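You operate a simulated robot arm through the tools that you are given. There is no shell and no other tool. Be economical: measure what you need, move in short steps, check, and stop when the job is done.

Carry out the task below with a simulated robot arm. There is one attempt and no reset: what you move stays moved.

TASK
Put one of the ink bottles from the top of the run-off table in the white lot seventy-two carton.

It is judged by the outcome, as a careful person would: the job done as asked, and still so three seconds after it is handed in. It fails if anything else is knocked over, pushed out of place, dropped, spilled or broken.

THE ROBOT
A 7-joint arm with a two-finger parallel gripper, fixed in place. Base frame: the origin is at the foot of the arm, x ahead of it, y to its left, z up; the work surface is at about z = 0.812. Lengths are in m, angles in rad, forces in N, time in s.
With the tool pointing down near the work surface it reaches from about 0.3 to 0.7 m from the base axis. Its first joint turns from -1.152 to 1.152 rad. Payload 1.57 kg.
Tool frame: the origin (TCP) lies between the finger pads and is the grasp point; the fingertips stand 0.03 m ahead of it; z points along the fingers, y is the line along which they close. The gripper opens to 0.11 m. The fingers are 0.024 m wide and 0.012 m thick; the gripper's body (0.048 by 0.112 m) begins 0.078 m behind the TCP.
Orientation is that of the tool frame in the base frame, as a unit quaternion [x, y, z, w]. With the fingers straight down and closing along the base's y, the tool's x points along the base's -x, its y along +y and its z along -z.

THE INTERFACE
- The arm moves only by the tool nudge_tool. Its argument "increments" is a list of rows, each a list of 3 entries, a list of its own where there are three numbers: the shift along the tool's x, y, z in m, then the turn, a rotation vector about the tool's x, y, z in rad, then the finger opening in m, from 0 to 0.11. In form: [[[dx, dy, dz], [rx, ry, rz], claw], ...]. A call has 1 to 20 rows; each row shifts and turns the commanded pose from where the row before left it, along the tool's axes as they then stand. A row lasts 0.2 s, in which the tool goes at most 0.05 m and 0.15 rad; a call with a longer step from one row to the next is refused whole, and so is a gripper value outside its range. A pose out of reach is approached as far as the arm can. The call stops where the force on the tool passes 40 N (or 10 N more than at its start, if that is more) or the arm is blocked; 0.2 s more then pass. The fingers move at their own pace (about 0.108 m/s each) and stop on an object; they squeeze with about 35 N. The grip force told is the motor's: it shows also when the fingers shut on nothing. Time passes only in rows, and 0.2 s behind the last, so rows that do not move let the fingers close. It gives the time, the measured TCP pose, the force on the tool (base axes), the opening and the grip force at its end, in the units of the frame above (readings bear some noise), and new pictures: "show" is both (left out), scene, wrist or none.
- Cameras (640 x 400 px; columns grow to the right, rows downward): "scene" is fixed at [0.1676, -0.3967, 1.3963]; the picture's right is [0.74, -0.67, 0.00], its down [-0.42, -0.46, -0.78] and it looks along [0.52, 0.58, -0.62] (base axes); focal length 304 px, centre (320, 200). "wrist" rides on the gripper at [-0.036, 0, -0.08] in the tool frame; the picture's right is [0.00, -1.00, 0.00], its down [0.97, 0.00, -0.24] and it looks along [0.24, 0.00, 0.97] (tool axes); focal length 218 px, centre (320, 200).
- probe_pixels(camera, pixels): for up to 12 pixels [column, row] of the newest picture of that camera ("zoom" is the newest enlarged one), the place [x, y, z] in the base frame of the surface seen there, good to about 0.002 m. No time passes.
- zoom(camera, box): a new picture of the part [left, top, right, bottom] of that camera's present view, enlarged. No time passes.
- job_done(): hands the job in; it is judged then, once.

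Work in short steps. Measure before you move; look again where a grasp or a placing could have gone wrong, and mend it. You have 60 turns and 120 pictures in all, the two below and enlarged ones among them. Open the gripper and draw the arm clear of the work before you hand the job in, unless the task says otherwise; then end with one line.

The tools are called after ">>>" as a command line: name --argument value ..., lists and objects as JSON in quotes. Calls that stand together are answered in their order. nudge_tool: Moves the arm, as the interface text tells. Its arguments: {"type":"object","properties":{"increments":{"type":"array"},"show":{"type":"string","enum":["both","scene","wrist","none"]}},"required":["increments"]} The other tools are called the same way: probe_pixels (camera, pixels) gives the place of the surface under pixels of a picture; zoom (camera, box) takes an enlarged picture of a part of a camera's view; job_done () hands the job in.

At the start:

```text
time_s: 0.0
position: [0.4676, -0.063, 1.1911]
tool_rot: [0.0, 1.0, 0.0, 0.001]
wrist_force: [0.0, 0.2, -0.1]
width: 0.1099
gripper_force: 0.0
```

scene: 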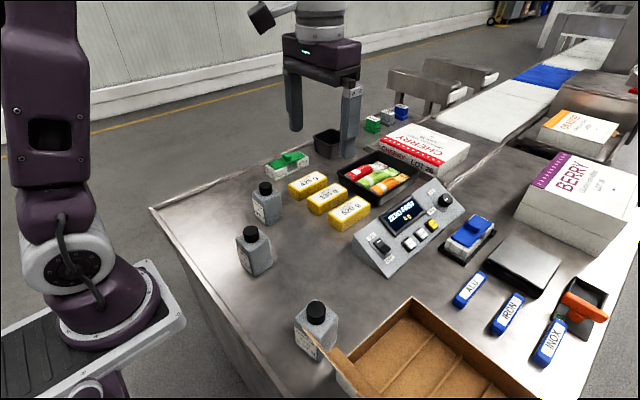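
wrist: 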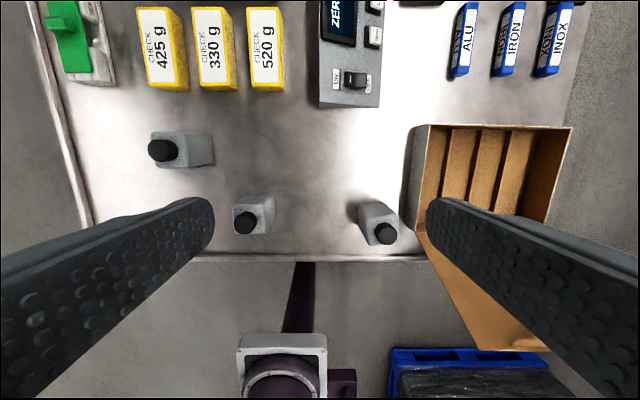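

I see three bottles (scene 267,203; 254,250; 316,330) and several cartons; I enlarge to read the labels.

>>> zoom --camera "scene" --box '[480, 90, 640, 260]'

>>> zoom --camera "scene" --box '[360, 110, 480, 190]'

>>> zoom --camera "scene" --box '[280, 280, 560, 400]'

>>> zoom --camera "wrist" --box '[380, 100, 600, 400]'

```text
2.35 times, centred on (560, 175) of scene
```

zoom: 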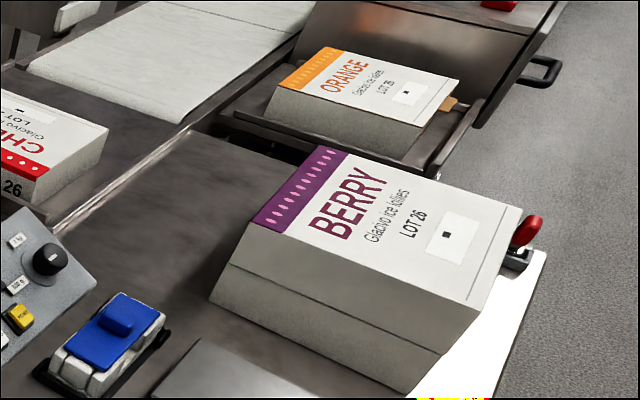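

```text
5.00 times, centred on (420, 150) of scene
```

zoom: 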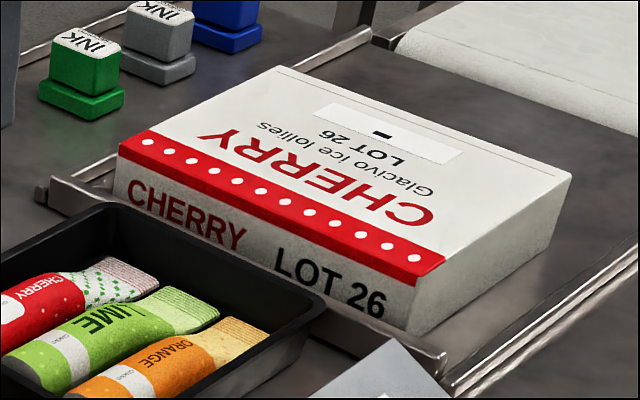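

```text
2.29 times, centred on (420, 340) of scene
```

zoom: 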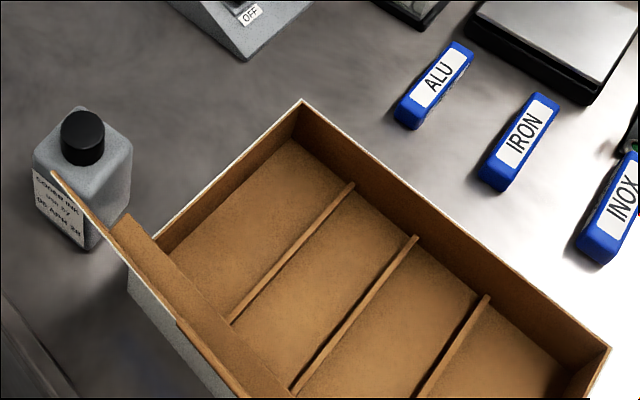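

```text
1.33 times, centred on (490, 250) of wrist
```

zoom: 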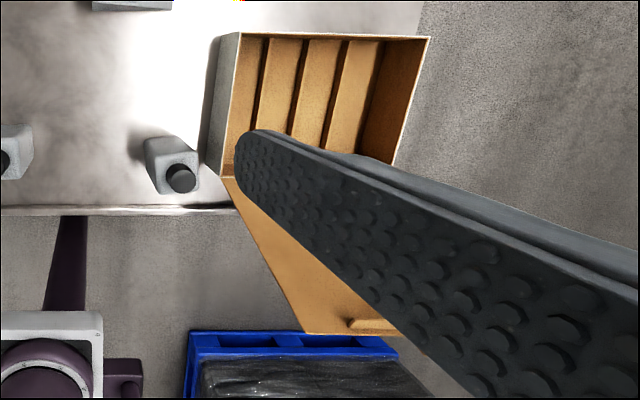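

The closed cartons read lot 26; the open white-sided one is presumably lot 72. I'll probe bottles and carton geometry.

>>> probe_pixels --camera "scene" --pixels '[[316, 308], [254, 232], [265, 187], [412, 300], [338, 350], [546, 396], [410, 345], [440, 365], [390, 352], [270, 262], [245, 250], [300, 270]]'

>>> probe_pixels --camera "wrist" --pixels '[[161, 150], [244, 222], [384, 235], [430, 127], [571, 128], [417, 222], [540, 222], [450, 160], [485, 160], [515, 160], [545, 160], [500, 345]]'

>>> zoom --camera "scene" --box '[220, 170, 370, 370]'

>>> zoom --camera "scene" --box '[540, 105, 630, 160]'

```text
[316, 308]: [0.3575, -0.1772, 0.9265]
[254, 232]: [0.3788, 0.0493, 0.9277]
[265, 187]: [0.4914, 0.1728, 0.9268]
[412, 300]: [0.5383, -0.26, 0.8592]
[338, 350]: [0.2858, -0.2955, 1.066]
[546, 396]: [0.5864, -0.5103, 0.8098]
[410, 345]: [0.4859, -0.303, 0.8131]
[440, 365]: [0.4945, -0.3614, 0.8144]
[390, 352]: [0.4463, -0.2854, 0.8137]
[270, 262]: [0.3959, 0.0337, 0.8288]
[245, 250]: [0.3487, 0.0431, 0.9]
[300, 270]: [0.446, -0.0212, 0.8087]
```

```text
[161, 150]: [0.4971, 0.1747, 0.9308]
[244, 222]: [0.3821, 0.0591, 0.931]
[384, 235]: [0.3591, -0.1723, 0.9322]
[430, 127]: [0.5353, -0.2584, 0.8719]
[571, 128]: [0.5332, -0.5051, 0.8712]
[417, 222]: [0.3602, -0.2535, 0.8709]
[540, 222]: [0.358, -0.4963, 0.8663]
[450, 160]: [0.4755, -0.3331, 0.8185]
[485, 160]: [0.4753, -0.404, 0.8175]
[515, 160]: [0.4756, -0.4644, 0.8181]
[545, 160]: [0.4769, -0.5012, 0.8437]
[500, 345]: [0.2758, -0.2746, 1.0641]
```

```text
2.00 times, centred on (295, 270) of scene
```

zoom: 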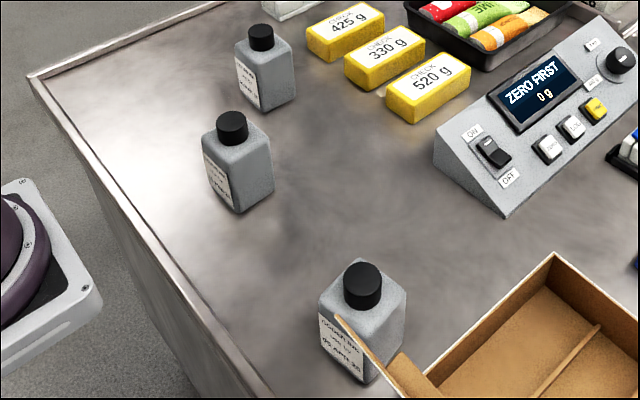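

```text
7.11 times, centred on (585, 132) of scene
```

zoom: 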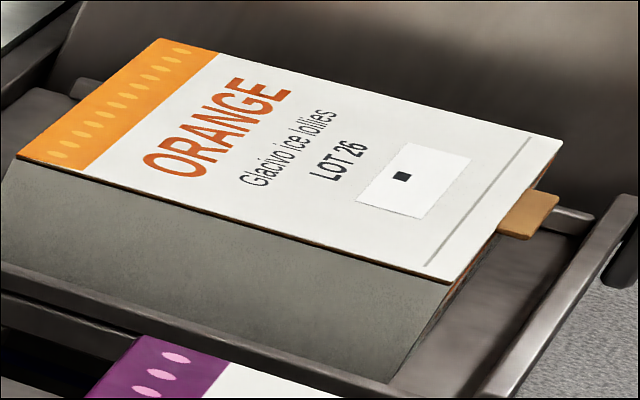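

Carton: rim z≈0.871, floor ≈0.815, x 0.36–0.535, y −0.255…−0.505, lid raised towards the base. I'll get divider heights and bottle 2's shape.

>>> zoom --camera "scene" --box '[225, 210, 295, 290]'

>>> probe_pixels --camera "wrist" --pixels '[[436, 160], [441, 160], [446, 160], [462, 160], [468, 160], [472, 160], [476, 160], [496, 160], [503, 160], [508, 160], [528, 160], [535, 160]]'

>>> probe_pixels --camera "scene" --pixels '[[237, 243], [263, 243], [258, 248], [243, 262], [252, 274], [271, 240], [241, 237], [245, 245], [254, 229], [257, 272], [235, 260], [273, 258]]'

>>> zoom --camera "wrist" --box '[130, 110, 300, 250]'

```text
5.00 times, centred on (260, 250) of scene
```

zoom: 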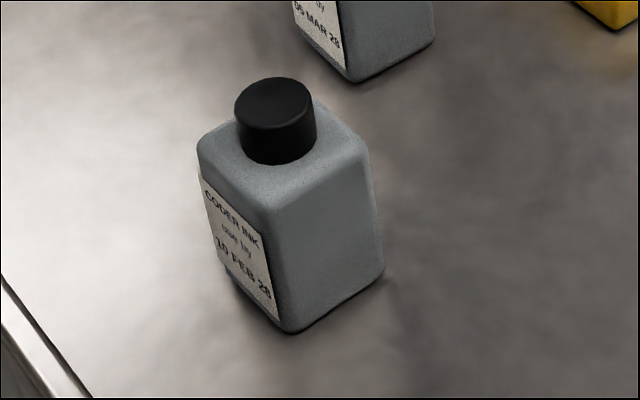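

```text
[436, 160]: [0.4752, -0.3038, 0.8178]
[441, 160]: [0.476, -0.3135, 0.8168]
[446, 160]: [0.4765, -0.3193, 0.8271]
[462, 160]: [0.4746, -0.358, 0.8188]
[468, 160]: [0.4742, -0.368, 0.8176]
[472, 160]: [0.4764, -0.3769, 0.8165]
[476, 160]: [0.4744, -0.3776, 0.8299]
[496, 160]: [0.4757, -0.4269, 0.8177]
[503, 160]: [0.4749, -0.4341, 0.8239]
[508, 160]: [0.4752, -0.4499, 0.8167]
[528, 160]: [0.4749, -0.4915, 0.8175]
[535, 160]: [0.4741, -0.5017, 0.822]
```

```text
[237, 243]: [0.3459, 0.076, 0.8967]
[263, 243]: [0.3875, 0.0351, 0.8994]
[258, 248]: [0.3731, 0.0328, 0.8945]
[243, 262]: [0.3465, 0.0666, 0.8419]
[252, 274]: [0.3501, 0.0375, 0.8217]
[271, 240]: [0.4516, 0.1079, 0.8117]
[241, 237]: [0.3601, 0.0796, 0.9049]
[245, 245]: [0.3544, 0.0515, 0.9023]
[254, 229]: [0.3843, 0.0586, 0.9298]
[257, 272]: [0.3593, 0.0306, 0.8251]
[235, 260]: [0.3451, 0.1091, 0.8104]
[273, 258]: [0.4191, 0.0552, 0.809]
```

```text
2.86 times, centred on (215, 180) of wrist
```

zoom: 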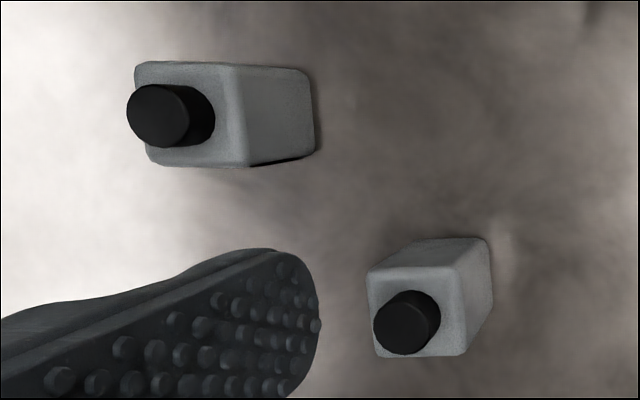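

Bottle 2 (body about 0.05 wide, yaw about +7°, top of body 0.905, cap 0.93) is the most isolated one. I move above it with open fingers to look straight down.

>>> nudge_tool --increments '[[[0.03, 0.04, 0.02], [0, 0, 0], 0.11], [[0.03, 0.04, 0.02], [0, 0, 0], 0.11], [[0.028, 0.037, 0.02], [0, 0, 0], 0.11], [[0, 0, 0], [0, 0, 0], 0.11]]'

```text
refused: row 1 steps farther than a row can; nothing moved
```

>>> nudge_tool --increments '[[[0.022, 0.03, 0.015], [0, 0, 0], 0.11], [[0.022, 0.03, 0.015], [0, 0, 0], 0.11], [[0.022, 0.03, 0.015], [0, 0, 0], 0.11], [[0.022, 0.03, 0.015], [0, 0, 0], 0.11], [[0, 0, 0], [0, 0, 0], 0.11]]'

```text
time_s: 1.2
position: [0.3814, 0.057, 1.1297]
tool_rot: [0.0, 1.0, 0.0, 0.0]
wrist_force: [0.2, 0.5, -0.4]
width: 0.11
gripper_force: 0.0
```

scene: 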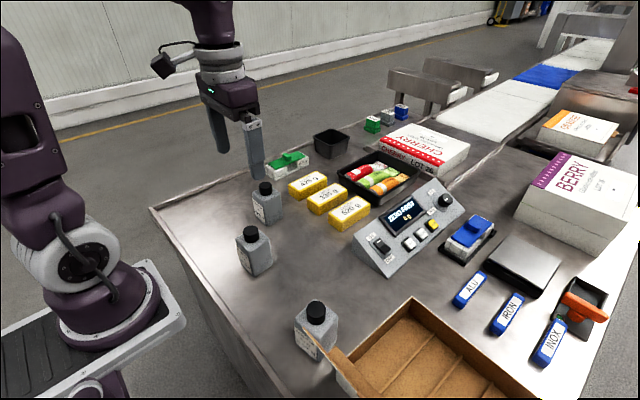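
wrist: 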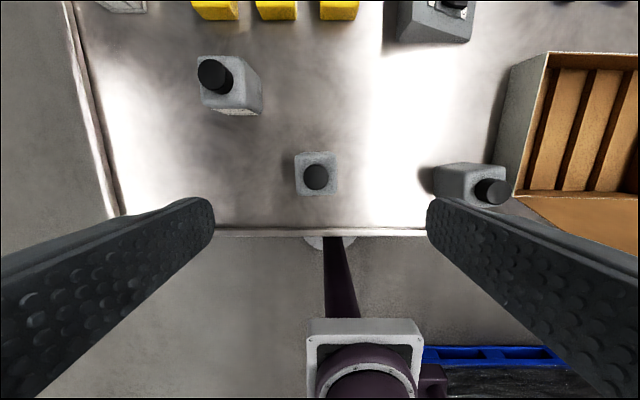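

The bottle is at wrist (316,175). I enlarge for its outline.

>>> zoom --camera "wrist" --box '[280, 140, 360, 205]'

>>> probe_pixels --camera "wrist" --pixels '[[316, 178], [297, 160], [297, 170], [299, 188], [334, 158], [335, 170], [336, 190], [303, 155], [328, 154], [305, 192], [330, 192], [316, 156]]'

>>> zoom --camera "wrist" --box '[480, 40, 640, 240]'

```text
6.15 times, centred on (320, 172) of wrist
```

zoom: 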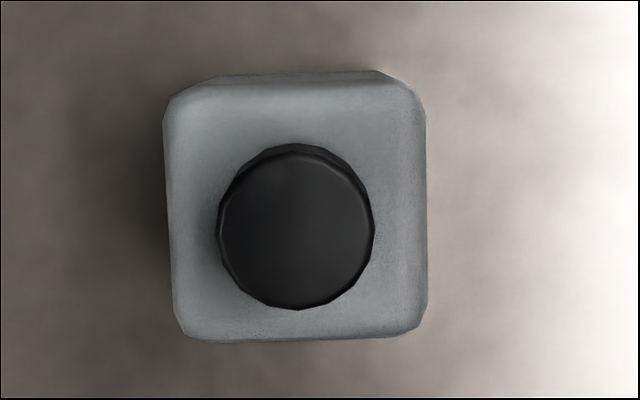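

```text
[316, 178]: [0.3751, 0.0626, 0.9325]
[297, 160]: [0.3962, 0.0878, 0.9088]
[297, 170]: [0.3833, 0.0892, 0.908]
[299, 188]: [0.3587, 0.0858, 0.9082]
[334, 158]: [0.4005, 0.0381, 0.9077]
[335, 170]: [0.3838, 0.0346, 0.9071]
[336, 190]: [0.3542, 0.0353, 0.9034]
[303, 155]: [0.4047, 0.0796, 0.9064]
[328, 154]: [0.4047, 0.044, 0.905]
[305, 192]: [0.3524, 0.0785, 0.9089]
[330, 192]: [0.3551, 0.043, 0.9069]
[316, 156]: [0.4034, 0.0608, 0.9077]
```

```text
2.00 times, centred on (560, 140) of wrist
```

zoom: 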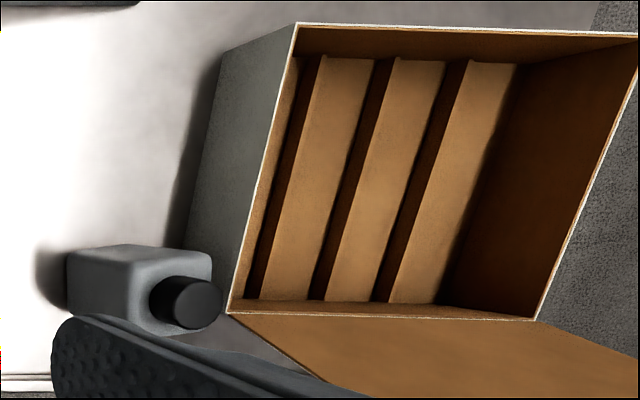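

The bottle is about 0.058 square, and the carton compartments are close to that, so I view the carton from above before grasping.

>>> nudge_tool --increments '[[[-0.005, -0.045, -0.01], [0, 0, 0], 0.11], [[-0.005, -0.045, -0.01], [0, 0, 0], 0.11], [[-0.005, -0.045, -0.01], [0, 0, 0], 0.11], [[-0.005, -0.045, -0.005], [0, 0, 0], 0.11], [[-0.005, -0.045, 0], [0, 0, 0], 0.11], [[-0.005, -0.045, 0], [0, 0, 0], 0.11], [[-0.005, -0.045, 0], [0, 0, 0], 0.11], [[-0.005, -0.045, 0], [0, 0, 0], 0.11], [[-0.005, -0.045, 0], [0, 0, 0], 0.11], [[-0.01, -0.025, 0], [0, 0, 0], 0.11], [[0, 0, 0], [0, 0, 0], 0.11], [[0, 0, 0], [0, 0, 0], 0.11]]'

```text
time_s: 3.8
position: [0.4341, -0.3756, 1.164]
tool_rot: [0.001, 1.0, -0.001, 0.0]
wrist_force: [0.4, 0.7, -0.5]
width: 0.11
gripper_force: 0.0
```

scene: 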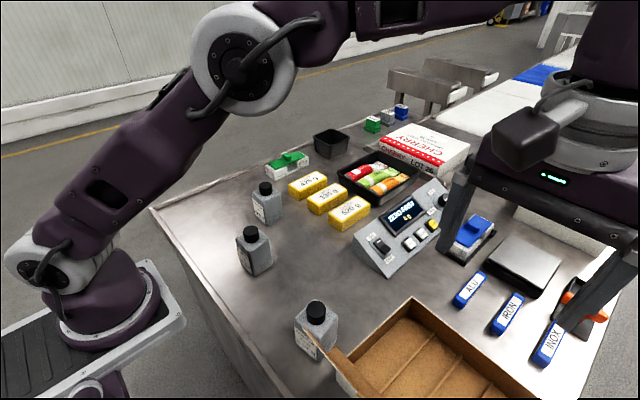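
wrist: 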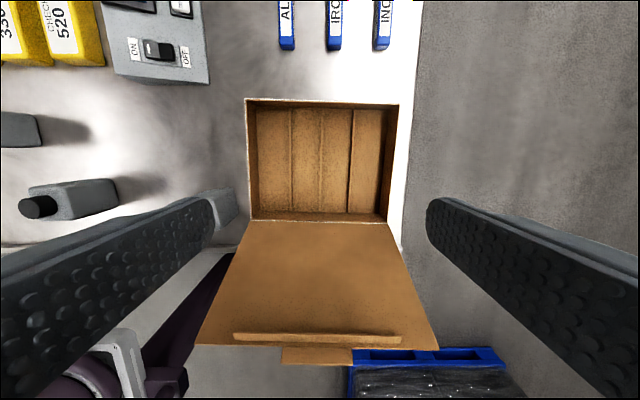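

>>> zoom --camera "wrist" --box '[235, 90, 410, 230]'

>>> probe_pixels --camera "zoom" --pixels '[[60, 200], [78, 200], [120, 200], [150, 200], [197, 200], [203, 200], [220, 200], [310, 200], [320, 200], [430, 200], [520, 200], [545, 200]]'

>>> probe_pixels --camera "wrist" --pixels '[[288, 160], [290, 160], [292, 160], [320, 160], [322, 160], [324, 160], [350, 160], [352, 160], [354, 160], [383, 160], [389, 160], [320, 205]]'

```text
2.86 times, centred on (322, 160) of wrist
```

zoom: 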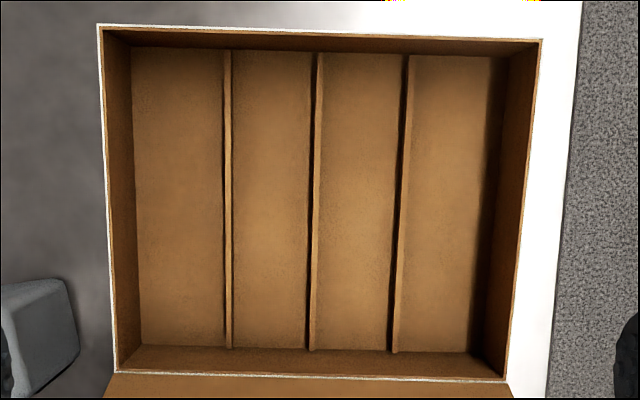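

```text
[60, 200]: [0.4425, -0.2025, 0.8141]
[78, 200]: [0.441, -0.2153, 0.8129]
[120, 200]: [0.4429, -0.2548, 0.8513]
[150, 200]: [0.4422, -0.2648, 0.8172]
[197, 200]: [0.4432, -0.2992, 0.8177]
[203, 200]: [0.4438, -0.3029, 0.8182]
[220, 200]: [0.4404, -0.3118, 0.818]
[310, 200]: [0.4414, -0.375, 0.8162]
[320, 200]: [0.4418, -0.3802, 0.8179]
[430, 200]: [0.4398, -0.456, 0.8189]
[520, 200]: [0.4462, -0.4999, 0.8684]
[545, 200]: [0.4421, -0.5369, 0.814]
```

```text
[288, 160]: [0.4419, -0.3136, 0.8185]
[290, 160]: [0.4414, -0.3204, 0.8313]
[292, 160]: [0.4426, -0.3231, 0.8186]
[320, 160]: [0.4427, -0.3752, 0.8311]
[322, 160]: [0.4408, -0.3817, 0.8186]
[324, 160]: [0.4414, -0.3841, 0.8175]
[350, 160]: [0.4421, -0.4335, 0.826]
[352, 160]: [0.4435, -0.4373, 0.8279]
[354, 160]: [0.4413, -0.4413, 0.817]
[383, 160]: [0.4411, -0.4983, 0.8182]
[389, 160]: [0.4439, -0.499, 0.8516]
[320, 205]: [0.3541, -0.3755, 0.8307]
```

Outer compartment next to the +y wall is 0.064 wide (y −0.2545…−0.3185), enough for the bottle; dividers are only about 0.013 high. To keep fingers clear of the wall I'll grip along x, so I rotate the tool in place; also I check the carton's other side in the scene.

>>> nudge_tool --increments '[[[0, 0, 0], [0, 0, 0.138], 0.11], [[0, 0, 0], [0, 0, 0.138], 0.11], [[0, 0, 0], [0, 0, 0.138], 0.11], [[0, 0, 0], [0, 0, 0.138], 0.11], [[0, 0, 0], [0, 0, 0.138], 0.11], [[0, 0, 0], [0, 0, 0.138], 0.11], [[0, 0, 0], [0, 0, 0.138], 0.11], [[0, 0, 0], [0, 0, 0.138], 0.11], [[0, 0, 0], [0, 0, 0.138], 0.11], [[0, 0, 0], [0, 0, 0.138], 0.11], [[0, 0, 0], [0, 0, 0.138], 0.11], [[0, 0, 0], [0, 0, 0], 0.11]]'

>>> zoom --camera "scene" --box '[270, 320, 370, 400]'

```text
time_s: 6.4
position: [0.435, -0.3735, 1.1645]
tool_rot: [0.689, 0.725, 0.0, 0.0]
wrist_force: [-1.0, -0.9, 0.0]
width: 0.11
gripper_force: 0.0
```

scene: 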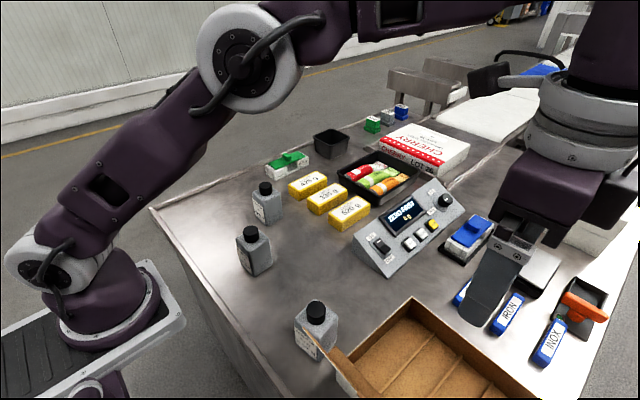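
wrist: 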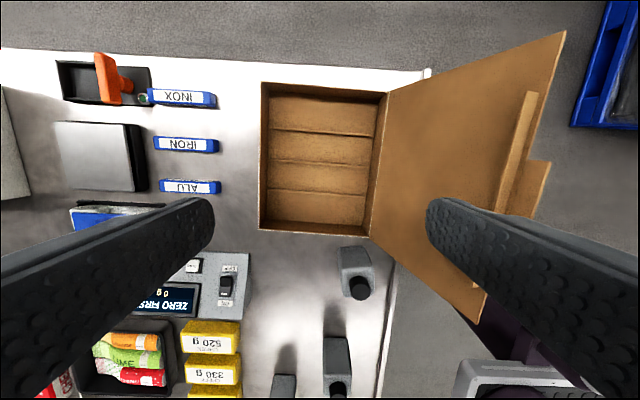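

```text
5.00 times, centred on (320, 360) of scene
```

zoom: 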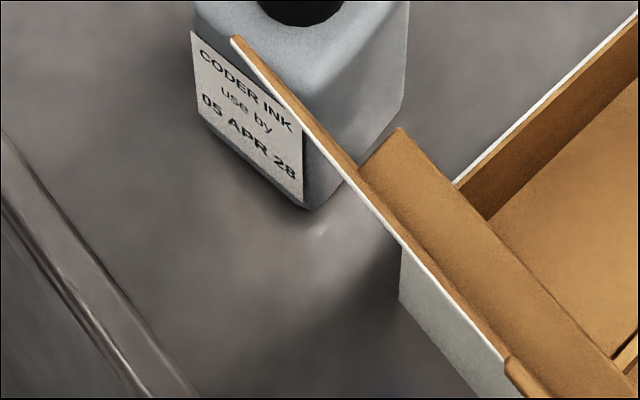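

Rotated fine. Now back above bottle 2 at the same height.

>>> nudge_tool --increments '[[[0.0438, -0.0035, 0], [0, 0, 0], 0.11], [[0.0438, -0.0035, 0], [0, 0, 0], 0.11], [[0.0438, -0.0035, 0], [0, 0, 0], 0.11], [[0.0438, -0.0035, 0], [0, 0, 0], 0.11], [[0.0438, -0.0035, 0], [0, 0, 0], 0.11], [[0.0438, -0.0035, 0], [0, 0, 0], 0.11], [[0.0438, -0.0035, 0], [0, 0, 0], 0.11], [[0.0438, -0.0035, 0], [0, 0, 0], 0.11], [[0.0438, -0.0035, 0], [0, 0, 0], 0.11], [[0.0438, -0.0035, 0], [0, 0, 0], 0.11], [[0, 0, 0.04], [0, 0, 0], 0.11], [[0, 0, 0.04], [0, 0, 0], 0.11], [[0, 0, 0.04], [0, 0, 0], 0.11], [[0, 0, 0], [0, 0, 0], 0.11], [[0, 0, 0], [0, 0, 0], 0.11]]'

```text
time_s: 9.6
position: [0.3749, 0.0628, 1.0488]
tool_rot: [0.689, 0.725, 0.0, 0.0]
wrist_force: [-0.4, 0.7, -1.2]
width: 0.11
gripper_force: 0.0
```

scene: 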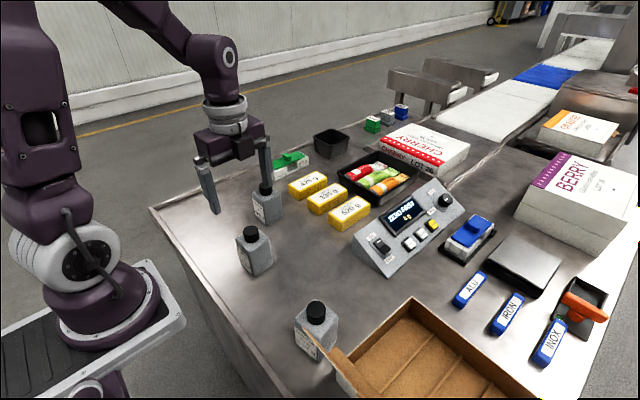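
wrist: 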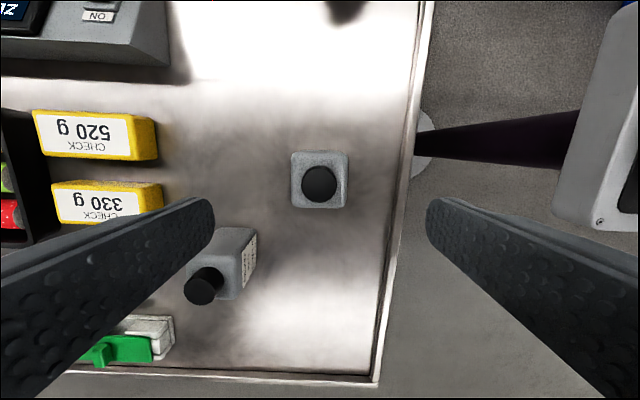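

>>> zoom --camera "wrist" --box '[280, 140, 360, 215]'

>>> probe_pixels --camera "wrist" --pixels '[[319, 183], [293, 165], [293, 180], [295, 195], [345, 165], [345, 180], [345, 195], [310, 153], [330, 153], [310, 206], [330, 206]]'

```text
5.33 times, centred on (320, 178) of wrist
```

zoom: 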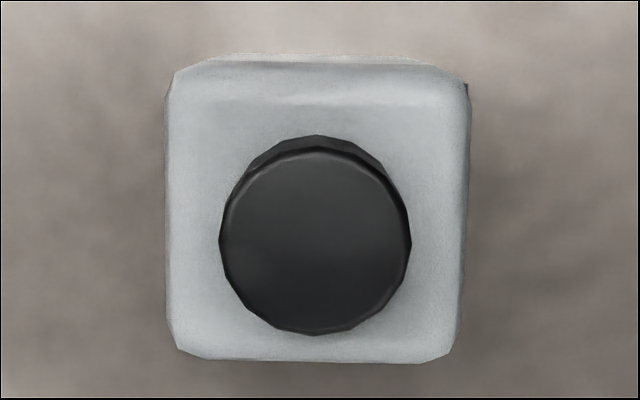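

```text
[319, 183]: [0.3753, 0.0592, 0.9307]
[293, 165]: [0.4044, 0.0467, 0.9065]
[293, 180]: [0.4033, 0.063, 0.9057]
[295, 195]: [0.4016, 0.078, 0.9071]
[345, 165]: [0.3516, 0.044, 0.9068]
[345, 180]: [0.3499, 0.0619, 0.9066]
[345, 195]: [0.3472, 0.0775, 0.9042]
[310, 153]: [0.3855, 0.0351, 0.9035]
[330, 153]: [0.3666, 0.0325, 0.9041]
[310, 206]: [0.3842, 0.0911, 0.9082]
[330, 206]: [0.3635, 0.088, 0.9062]
```

Bottle centre ≈ (0.3765, 0.062), residual yaw ≈ 0.06. I correct, then descend to z 0.875 with open fingers.

>>> nudge_tool --increments '[[[0, 0.0015, 0], [0, 0, -0.06], 0.11], [[0, 0, 0.035], [0, 0, 0], 0.11], [[0, 0, 0.035], [0, 0, 0], 0.11], [[0, 0, 0.035], [0, 0, 0], 0.11], [[0, 0, 0.035], [0, 0, 0], 0.11], [[0, 0, 0.017], [0, 0, 0], 0.11], [[0, 0, 0.017], [0, 0, 0], 0.11], [[0, 0, 0], [0, 0, 0], 0.11], [[0, 0, 0], [0, 0, 0], 0.11]]'

```text
time_s: 11.6
position: [0.3801, 0.0602, 0.8695]
tool_rot: [0.666, 0.746, 0.0, 0.0]
wrist_force: [-0.3, 0.8, 0.0]
width: 0.1099
gripper_force: 0.0
```

scene: 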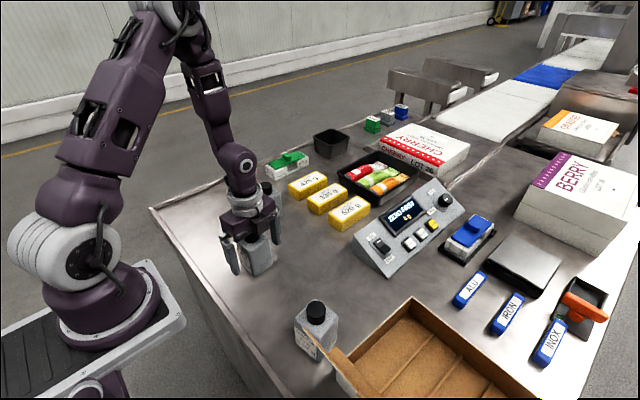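
wrist: 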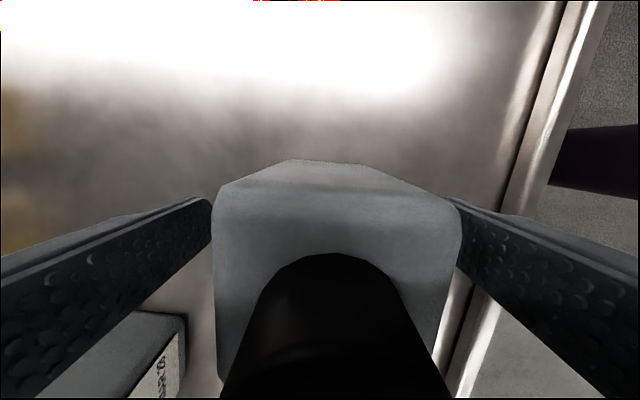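

The bottle is 17 px right of centre (about 4 mm), so I shift tool y by −0.004, raise a hair, and close.

>>> nudge_tool --increments '[[[0, -0.004, -0.004], [0, 0, 0], 0.11], [[0, 0, 0], [0, 0, 0], 0.11], [[0, 0, 0], [0, 0, 0], 0.08], [[0, 0, 0], [0, 0, 0], 0.065], [[0, 0, 0], [0, 0, 0], 0.05], [[0, 0, 0], [0, 0, 0], 0.04], [[0, 0, 0], [0, 0, 0], 0.04]]'

```text
time_s: 13.2
position: [0.3759, 0.0613, 0.874]
tool_rot: [0.667, 0.745, 0.0, 0.001]
wrist_force: [0.5, 0.7, 2.0]
width: 0.0598
gripper_force: 34.9
```

scene: 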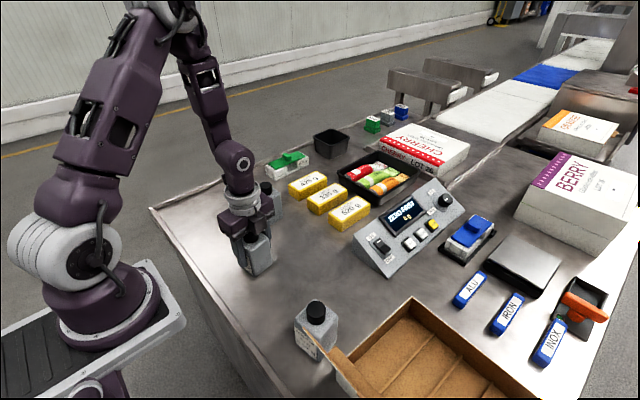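
wrist: 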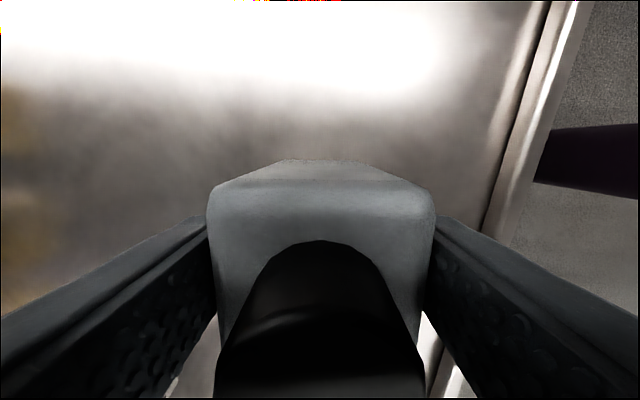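

Gripped at 0.0598 m with 35 N. Lift straight up and square the yaw to the carton.

>>> nudge_tool --increments '[[[0, 0, -0.015], [0, 0, 0], 0.04], [[0, 0, -0.03], [0, 0, 0], 0.04], [[0, 0, -0.03], [0, 0, 0], 0.04], [[0, 0, -0.03], [0, 0, 0], 0.04], [[0, 0, -0.03], [0, 0, 0], 0.04], [[0, 0, -0.03], [0, 0, 0], 0.04], [[0, 0, 0], [0, 0, 0.055], 0.04], [[0, 0, 0], [0, 0, 0.055], 0.04], [[0, 0, 0], [0, 0, 0], 0.04], [[0, 0, 0], [0, 0, 0], 0.04]]'

```text
time_s: 15.4
position: [0.3739, 0.0616, 1.0407]
tool_rot: [0.706, 0.708, 0.0, 0.0]
wrist_force: [0.1, 0.0, -3.4]
width: 0.0598
gripper_force: 34.7
```

scene: 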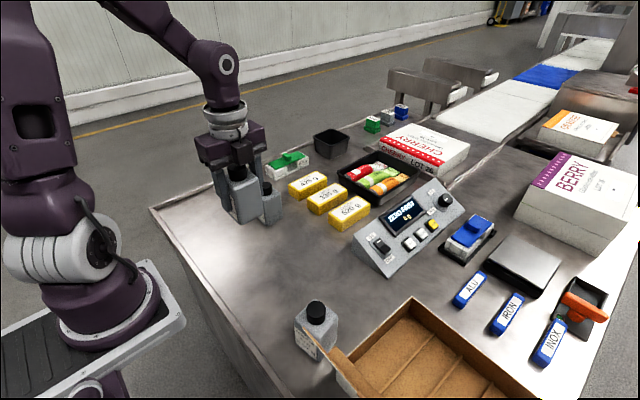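
wrist: 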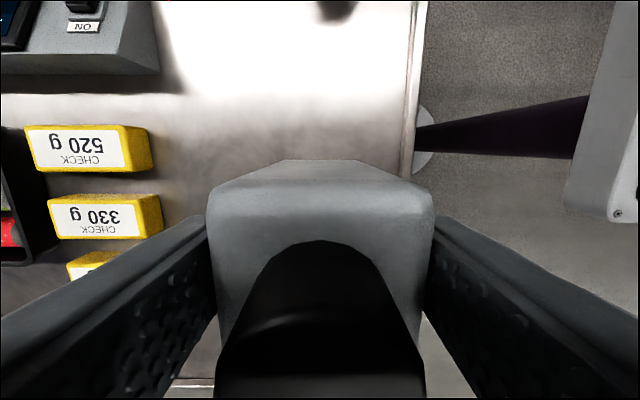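

Held well. Carry it at height to above the first compartment (0.447, −0.2865).

>>> nudge_tool --increments '[[[-0.0387, 0.0081, 0], [0, 0, 0], 0.04], [[-0.0387, 0.0081, 0], [0, 0, 0], 0.04], [[-0.0387, 0.0081, 0], [0, 0, 0], 0.04], [[-0.0387, 0.0081, 0], [0, 0, 0], 0.04], [[-0.0387, 0.0081, 0], [0, 0, 0], 0.04], [[-0.0387, 0.0081, 0], [0, 0, 0], 0.04], [[-0.0387, 0.0081, 0], [0, 0, 0], 0.04], [[-0.0387, 0.0081, 0], [0, 0, 0], 0.04], [[-0.0387, 0.0081, 0], [0, 0, 0], 0.04], [[0, 0, 0], [0, 0, 0], 0.04], [[0, 0, 0], [0, 0, 0], 0.04], [[0, 0, 0], [0, 0, 0], 0.04]]'

```text
time_s: 18.0
position: [0.4489, -0.2871, 1.0405]
tool_rot: [0.707, 0.708, 0.0, 0.0]
wrist_force: [0.5, 0.0, -2.6]
width: 0.0598
gripper_force: 34.6
```

scene: 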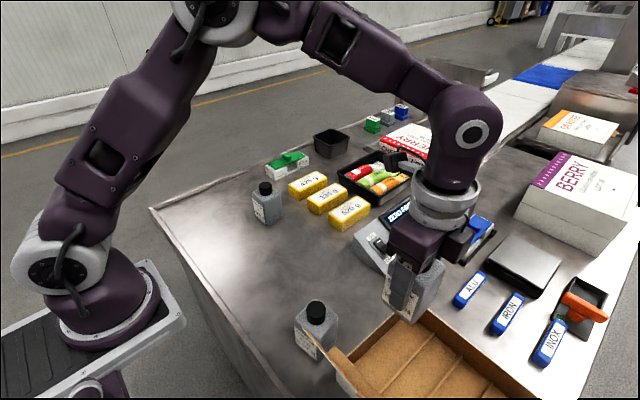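
wrist: 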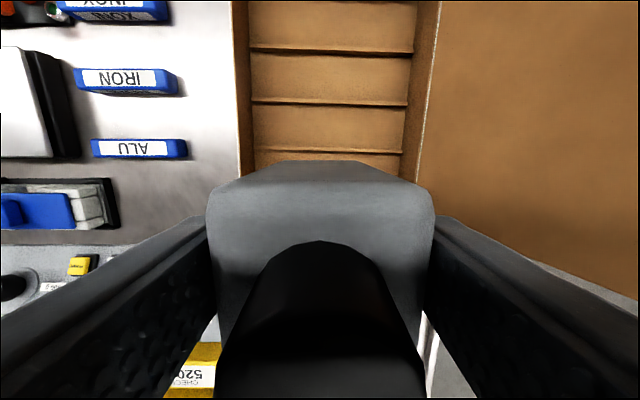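

I probe the bottle's −y face, the first divider and the +y wall rim to check alignment.

>>> probe_pixels --camera "wrist" --pixels '[[320, 163], [320, 170], [320, 178], [290, 175], [350, 175], [300, 150], [320, 151], [320, 152], [390, 152], [380, 102], [270, 100]]'

>>> zoom --camera "scene" --box '[330, 240, 490, 390]'

>>> probe_pixels --camera "scene" --pixels '[[418, 296], [432, 275], [400, 300], [395, 313], [380, 325], [365, 338], [425, 316], [440, 325]]'

```text
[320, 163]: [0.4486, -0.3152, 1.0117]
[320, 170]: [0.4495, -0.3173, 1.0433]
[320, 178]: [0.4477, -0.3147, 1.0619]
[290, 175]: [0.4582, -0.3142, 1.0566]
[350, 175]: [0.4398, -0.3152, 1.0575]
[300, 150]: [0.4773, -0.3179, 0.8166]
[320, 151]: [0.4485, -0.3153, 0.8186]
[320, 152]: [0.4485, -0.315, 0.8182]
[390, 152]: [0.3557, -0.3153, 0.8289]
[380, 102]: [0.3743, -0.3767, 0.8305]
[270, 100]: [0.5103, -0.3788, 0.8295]
```

```text
2.67 times, centred on (410, 315) of scene
```

zoom: 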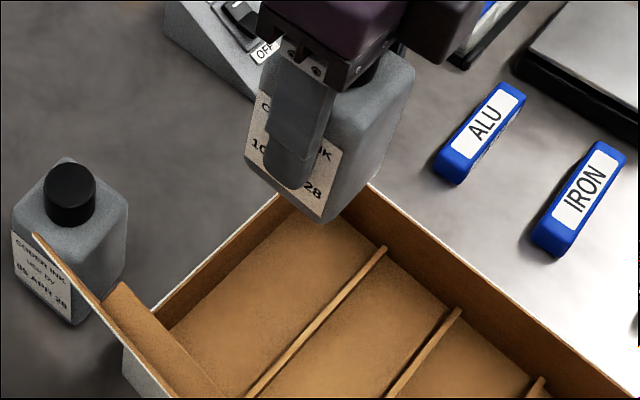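

```text
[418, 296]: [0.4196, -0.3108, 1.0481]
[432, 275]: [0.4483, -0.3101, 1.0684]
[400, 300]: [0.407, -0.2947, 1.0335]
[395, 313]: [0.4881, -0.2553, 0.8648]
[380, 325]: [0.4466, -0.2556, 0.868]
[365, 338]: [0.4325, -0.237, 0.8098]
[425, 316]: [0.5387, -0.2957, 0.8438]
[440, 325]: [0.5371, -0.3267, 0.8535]
```

Bottle y-span ≈ −0.2555…−0.3155; compartment −0.2545…−0.3185. I shift 1.2 mm toward −y and lower to just above the divider height.

>>> nudge_tool --increments '[[[-0.0012, 0, 0.03], [0, 0, 0], 0.04], [[0, 0, 0.03], [0, 0, 0], 0.04], [[0, 0, 0.025], [0, 0, 0], 0.04], [[0, 0, 0.02], [0, 0, 0], 0.04], [[0, 0, 0.015], [0, 0, 0], 0.04], [[0, 0, 0.01], [0, 0, 0], 0.04], [[0, 0, 0.01], [0, 0, 0], 0.04], [[0, 0, 0], [0, 0, 0], 0.04]]'

```text
time_s: 19.2
position: [0.4501, -0.289, 0.9278]
tool_rot: [0.706, 0.708, 0.0, 0.004]
wrist_force: [-4.7, 3.0, 16.8]
width: 0.0596
gripper_force: 35.0
stopped in row 5: the force on the tool passed its limit (the readings are from after the stop); the commanded pose is now the measured one
```

scene: 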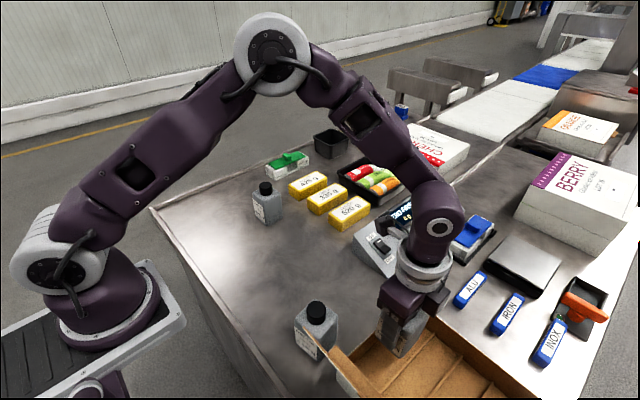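
wrist: 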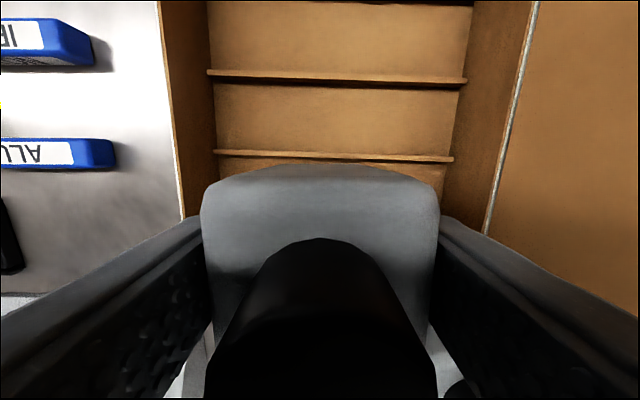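

The bottle bottom (~0.866) touched the +y rim. I raise it and re-measure.

>>> nudge_tool --increments '[[[0, 0, -0.02], [0, 0, 0], 0.04], [[0, 0, -0.02], [0, 0, 0], 0.04], [[0, 0, 0], [0, 0, 0], 0.04], [[0, 0, 0], [0, 0, 0], 0.04]]'

>>> zoom --camera "scene" --box '[330, 240, 490, 390]'

>>> probe_pixels --camera "scene" --pixels '[[395, 313], [380, 325], [370, 333], [425, 316], [440, 325]]'

>>> probe_pixels --camera "wrist" --pixels '[[320, 163], [320, 170], [320, 180], [290, 175], [350, 175], [320, 155], [320, 158], [320, 145], [320, 140], [320, 90]]'

```text
time_s: 20.2
position: [0.449, -0.2891, 0.9678]
tool_rot: [0.706, 0.708, 0.0, 0.003]
wrist_force: [-0.5, 0.6, -3.9]
width: 0.0598
gripper_force: 35.3
```

scene: 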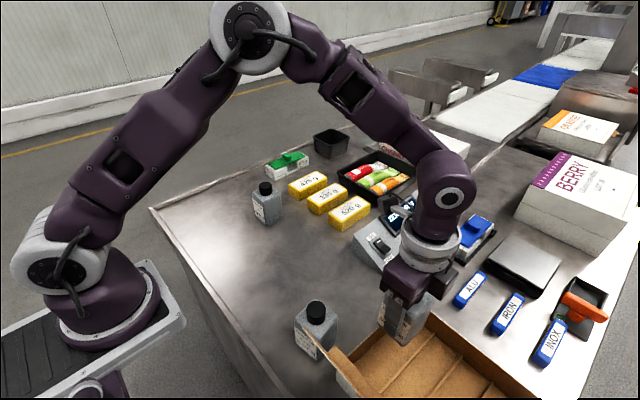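
wrist: 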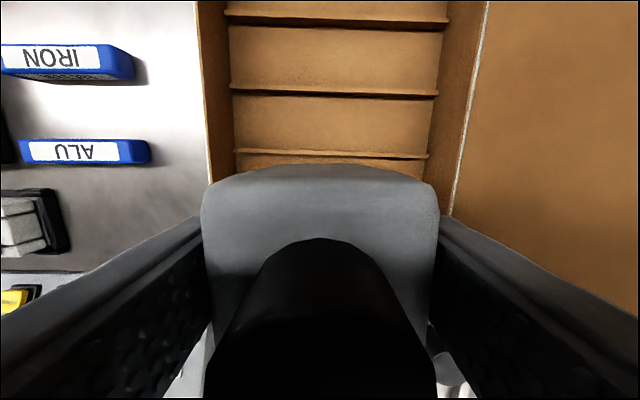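

```text
2.67 times, centred on (410, 315) of scene
```

zoom: 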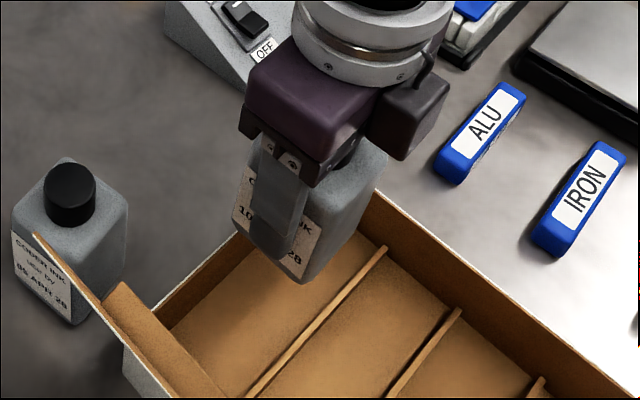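

```text
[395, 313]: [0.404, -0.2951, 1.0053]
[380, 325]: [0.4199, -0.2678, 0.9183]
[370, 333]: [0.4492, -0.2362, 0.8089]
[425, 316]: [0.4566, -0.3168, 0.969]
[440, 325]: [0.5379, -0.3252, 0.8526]
```

```text
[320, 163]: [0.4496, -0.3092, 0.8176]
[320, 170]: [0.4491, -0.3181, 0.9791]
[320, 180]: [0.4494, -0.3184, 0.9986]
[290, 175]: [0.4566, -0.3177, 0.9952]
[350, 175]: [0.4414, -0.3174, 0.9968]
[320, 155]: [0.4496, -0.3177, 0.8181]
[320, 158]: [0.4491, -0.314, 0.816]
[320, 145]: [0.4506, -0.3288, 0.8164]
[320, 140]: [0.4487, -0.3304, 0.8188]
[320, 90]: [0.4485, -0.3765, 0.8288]
```

The bottle may have tilted slightly in the grip. I measure its −y and −x faces at several heights.

>>> probe_pixels --camera "scene" --pixels '[[425, 304], [421, 313], [417, 321], [413, 330], [409, 337], [407, 342], [420, 326], [428, 308], [430, 300], [404, 335], [401, 342], [396, 337]]'

>>> zoom --camera "scene" --box '[375, 270, 445, 350]'

```text
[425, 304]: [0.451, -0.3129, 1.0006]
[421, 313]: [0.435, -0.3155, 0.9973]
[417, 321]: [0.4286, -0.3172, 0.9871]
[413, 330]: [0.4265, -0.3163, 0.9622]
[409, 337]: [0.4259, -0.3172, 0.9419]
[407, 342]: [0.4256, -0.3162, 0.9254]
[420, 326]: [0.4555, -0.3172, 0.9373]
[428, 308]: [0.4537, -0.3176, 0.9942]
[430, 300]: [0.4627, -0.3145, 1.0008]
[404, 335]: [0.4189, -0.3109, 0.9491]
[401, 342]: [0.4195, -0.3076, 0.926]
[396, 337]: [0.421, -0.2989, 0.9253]
```

```text
5.00 times, centred on (410, 310) of scene
```

zoom: 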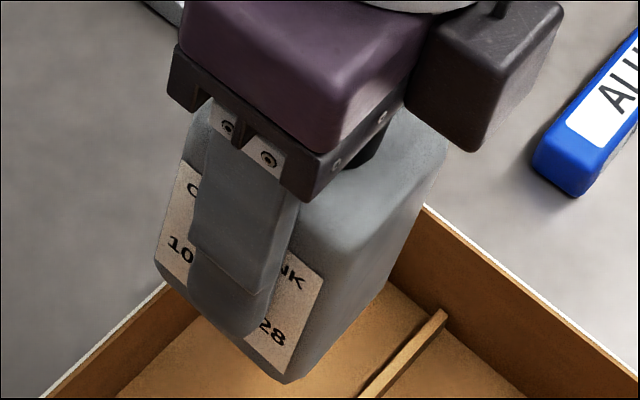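

The bottle is still upright, −y face at −0.3175. Margins are only a millimetre or so; the camera is now right above the first divider, so I measure it accurately.

>>> zoom --camera "wrist" --box '[280, 135, 360, 185]'

>>> probe_pixels --camera "zoom" --pixels '[[320, 110], [320, 120], [320, 128], [320, 136], [320, 144], [320, 152], [320, 160], [320, 168], [320, 180], [320, 200], [320, 230], [320, 250]]'

>>> zoom --camera "scene" --box '[355, 290, 435, 340]'

```text
8.00 times, centred on (320, 160) of wrist
```

zoom: 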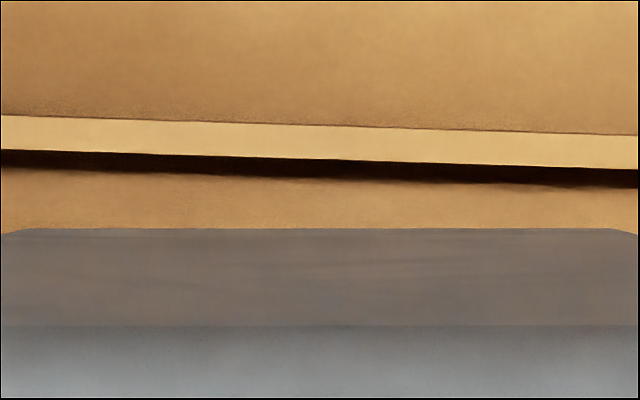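

```text
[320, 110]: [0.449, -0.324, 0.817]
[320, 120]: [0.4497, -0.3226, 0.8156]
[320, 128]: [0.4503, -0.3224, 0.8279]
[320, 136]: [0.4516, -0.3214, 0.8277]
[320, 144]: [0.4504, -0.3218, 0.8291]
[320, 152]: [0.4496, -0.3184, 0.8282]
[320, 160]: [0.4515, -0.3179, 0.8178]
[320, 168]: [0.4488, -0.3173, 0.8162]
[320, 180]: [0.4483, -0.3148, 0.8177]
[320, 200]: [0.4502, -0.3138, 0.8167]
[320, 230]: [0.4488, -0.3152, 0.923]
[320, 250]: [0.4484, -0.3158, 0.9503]
```

```text
8.00 times, centred on (395, 315) of scene
```

zoom: 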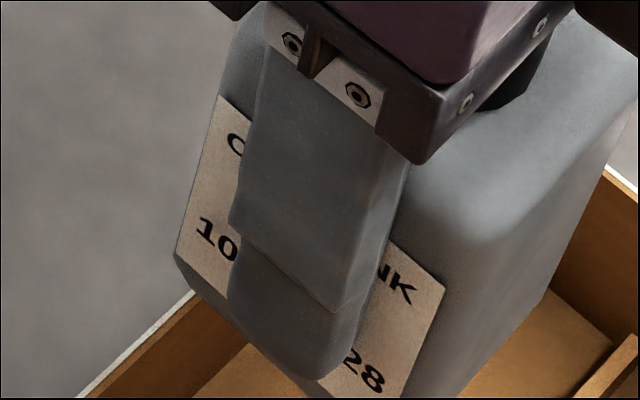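

The carton (divider and rim) is yawed about −0.03 rad relative to the bottle, and the bottle leans about 0.025 rad in the grip. I correct both and re-check.

>>> nudge_tool --increments '[[[0, 0, 0], [0, 0, 0.03], 0.04], [[-0.0004, 0, 0], [0, -0.025, 0], 0.04], [[0, 0, 0], [0, 0, 0], 0.04], [[0, 0, 0], [0, 0, 0], 0.04]]'

>>> zoom --camera "wrist" --box '[280, 135, 360, 185]'

>>> probe_pixels --camera "zoom" --pixels '[[320, 110], [320, 130], [320, 150], [320, 170], [320, 190], [320, 210], [320, 220], [320, 230], [320, 250], [320, 280], [320, 310], [320, 340]]'

>>> probe_pixels --camera "scene" --pixels '[[421, 317], [417, 323], [413, 331], [409, 338], [407, 342], [420, 327], [428, 309], [424, 315]]'

```text
time_s: 21.2
position: [0.4497, -0.2899, 0.9687]
tool_rot: [0.716, 0.697, -0.009, 0.012]
wrist_force: [-1.3, 0.0, -3.0]
width: 0.0595
gripper_force: 35.2
```

scene: 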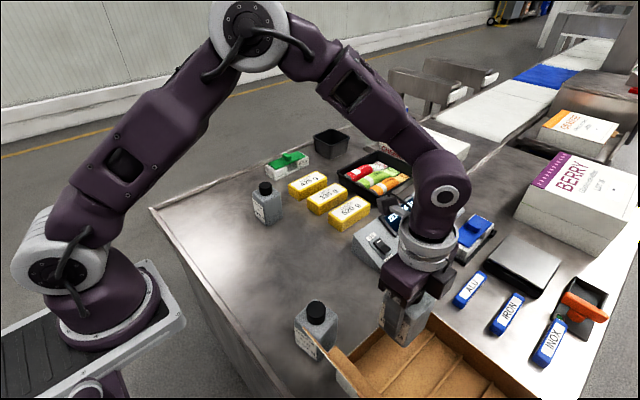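
wrist: 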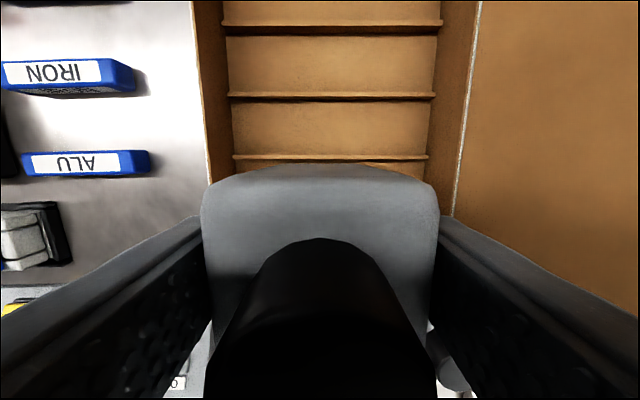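

```text
8.00 times, centred on (320, 160) of wrist
```

zoom: 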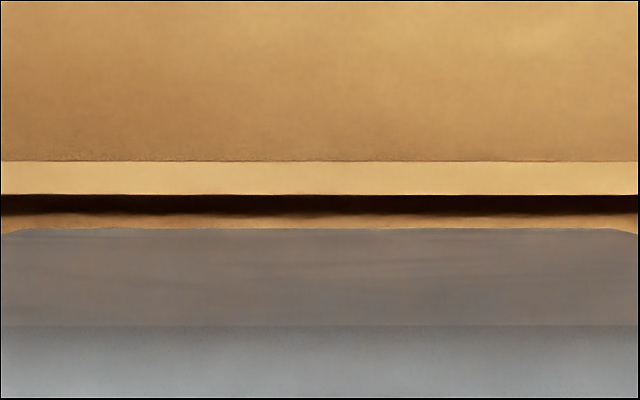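

```text
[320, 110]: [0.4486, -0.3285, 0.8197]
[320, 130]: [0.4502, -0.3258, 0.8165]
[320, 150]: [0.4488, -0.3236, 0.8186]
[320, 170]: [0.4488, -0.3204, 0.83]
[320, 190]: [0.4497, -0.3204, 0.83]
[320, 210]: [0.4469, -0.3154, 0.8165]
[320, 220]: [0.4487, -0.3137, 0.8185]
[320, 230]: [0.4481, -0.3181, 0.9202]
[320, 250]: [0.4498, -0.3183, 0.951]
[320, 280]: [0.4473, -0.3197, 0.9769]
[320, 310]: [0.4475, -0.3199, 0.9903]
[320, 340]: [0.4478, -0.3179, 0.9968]
```

```text
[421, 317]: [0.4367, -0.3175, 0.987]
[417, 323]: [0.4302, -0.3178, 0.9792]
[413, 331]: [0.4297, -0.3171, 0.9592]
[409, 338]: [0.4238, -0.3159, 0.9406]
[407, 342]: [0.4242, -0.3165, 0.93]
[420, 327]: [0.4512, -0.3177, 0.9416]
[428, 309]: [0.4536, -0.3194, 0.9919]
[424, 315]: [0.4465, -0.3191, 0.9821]
```

Now the edges are parallel, with ~1 mm at the divider and ~2.5 mm at the wall. I lower gently, compensating the tool tilt.

>>> nudge_tool --increments '[[[0.0005, 0, 0.015], [0, 0, 0], 0.04], [[0.0005, 0, 0.015], [0, 0, 0], 0.04], [[0.0003, 0, 0.01], [0, 0, 0], 0.04], [[0.0003, 0, 0.01], [0, 0, 0], 0.04], [[0, 0, 0], [0, 0, 0], 0.04]]'

>>> zoom --camera "wrist" --box '[280, 135, 360, 185]'

```text
time_s: 22.4
position: [0.4503, -0.2904, 0.9162]
tool_rot: [0.716, 0.698, -0.009, 0.013]
wrist_force: [0.6, -0.4, -3.8]
width: 0.0598
gripper_force: 35.3
```

scene: 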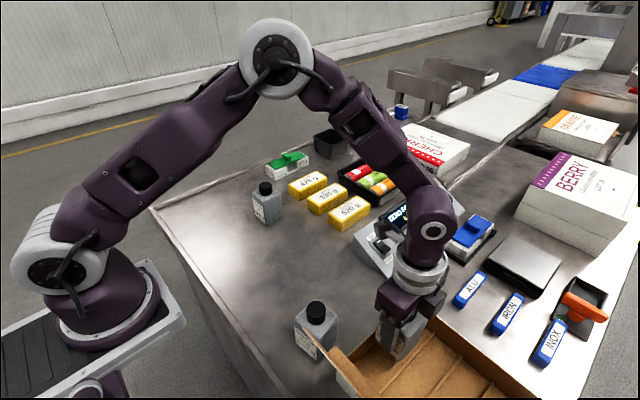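
wrist: 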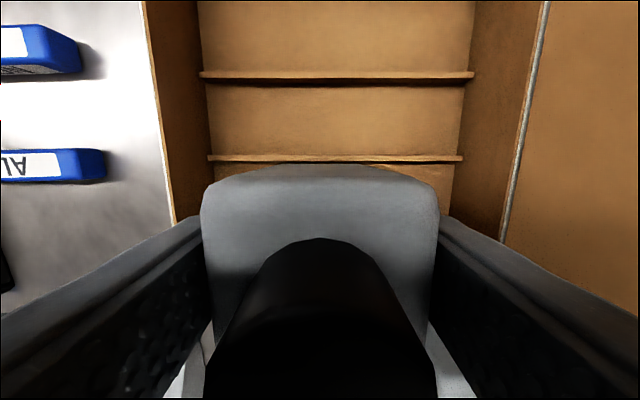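

```text
8.00 times, centred on (320, 160) of wrist
```

zoom: 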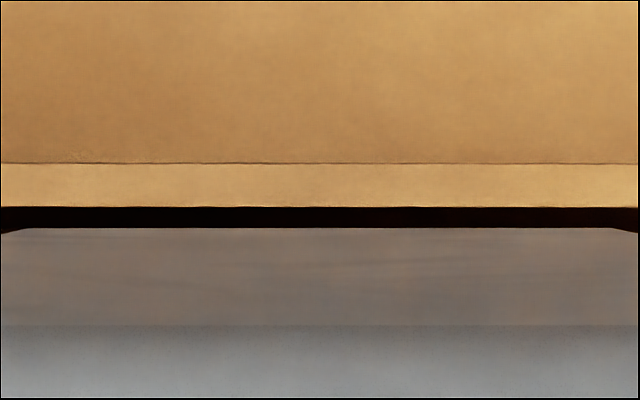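

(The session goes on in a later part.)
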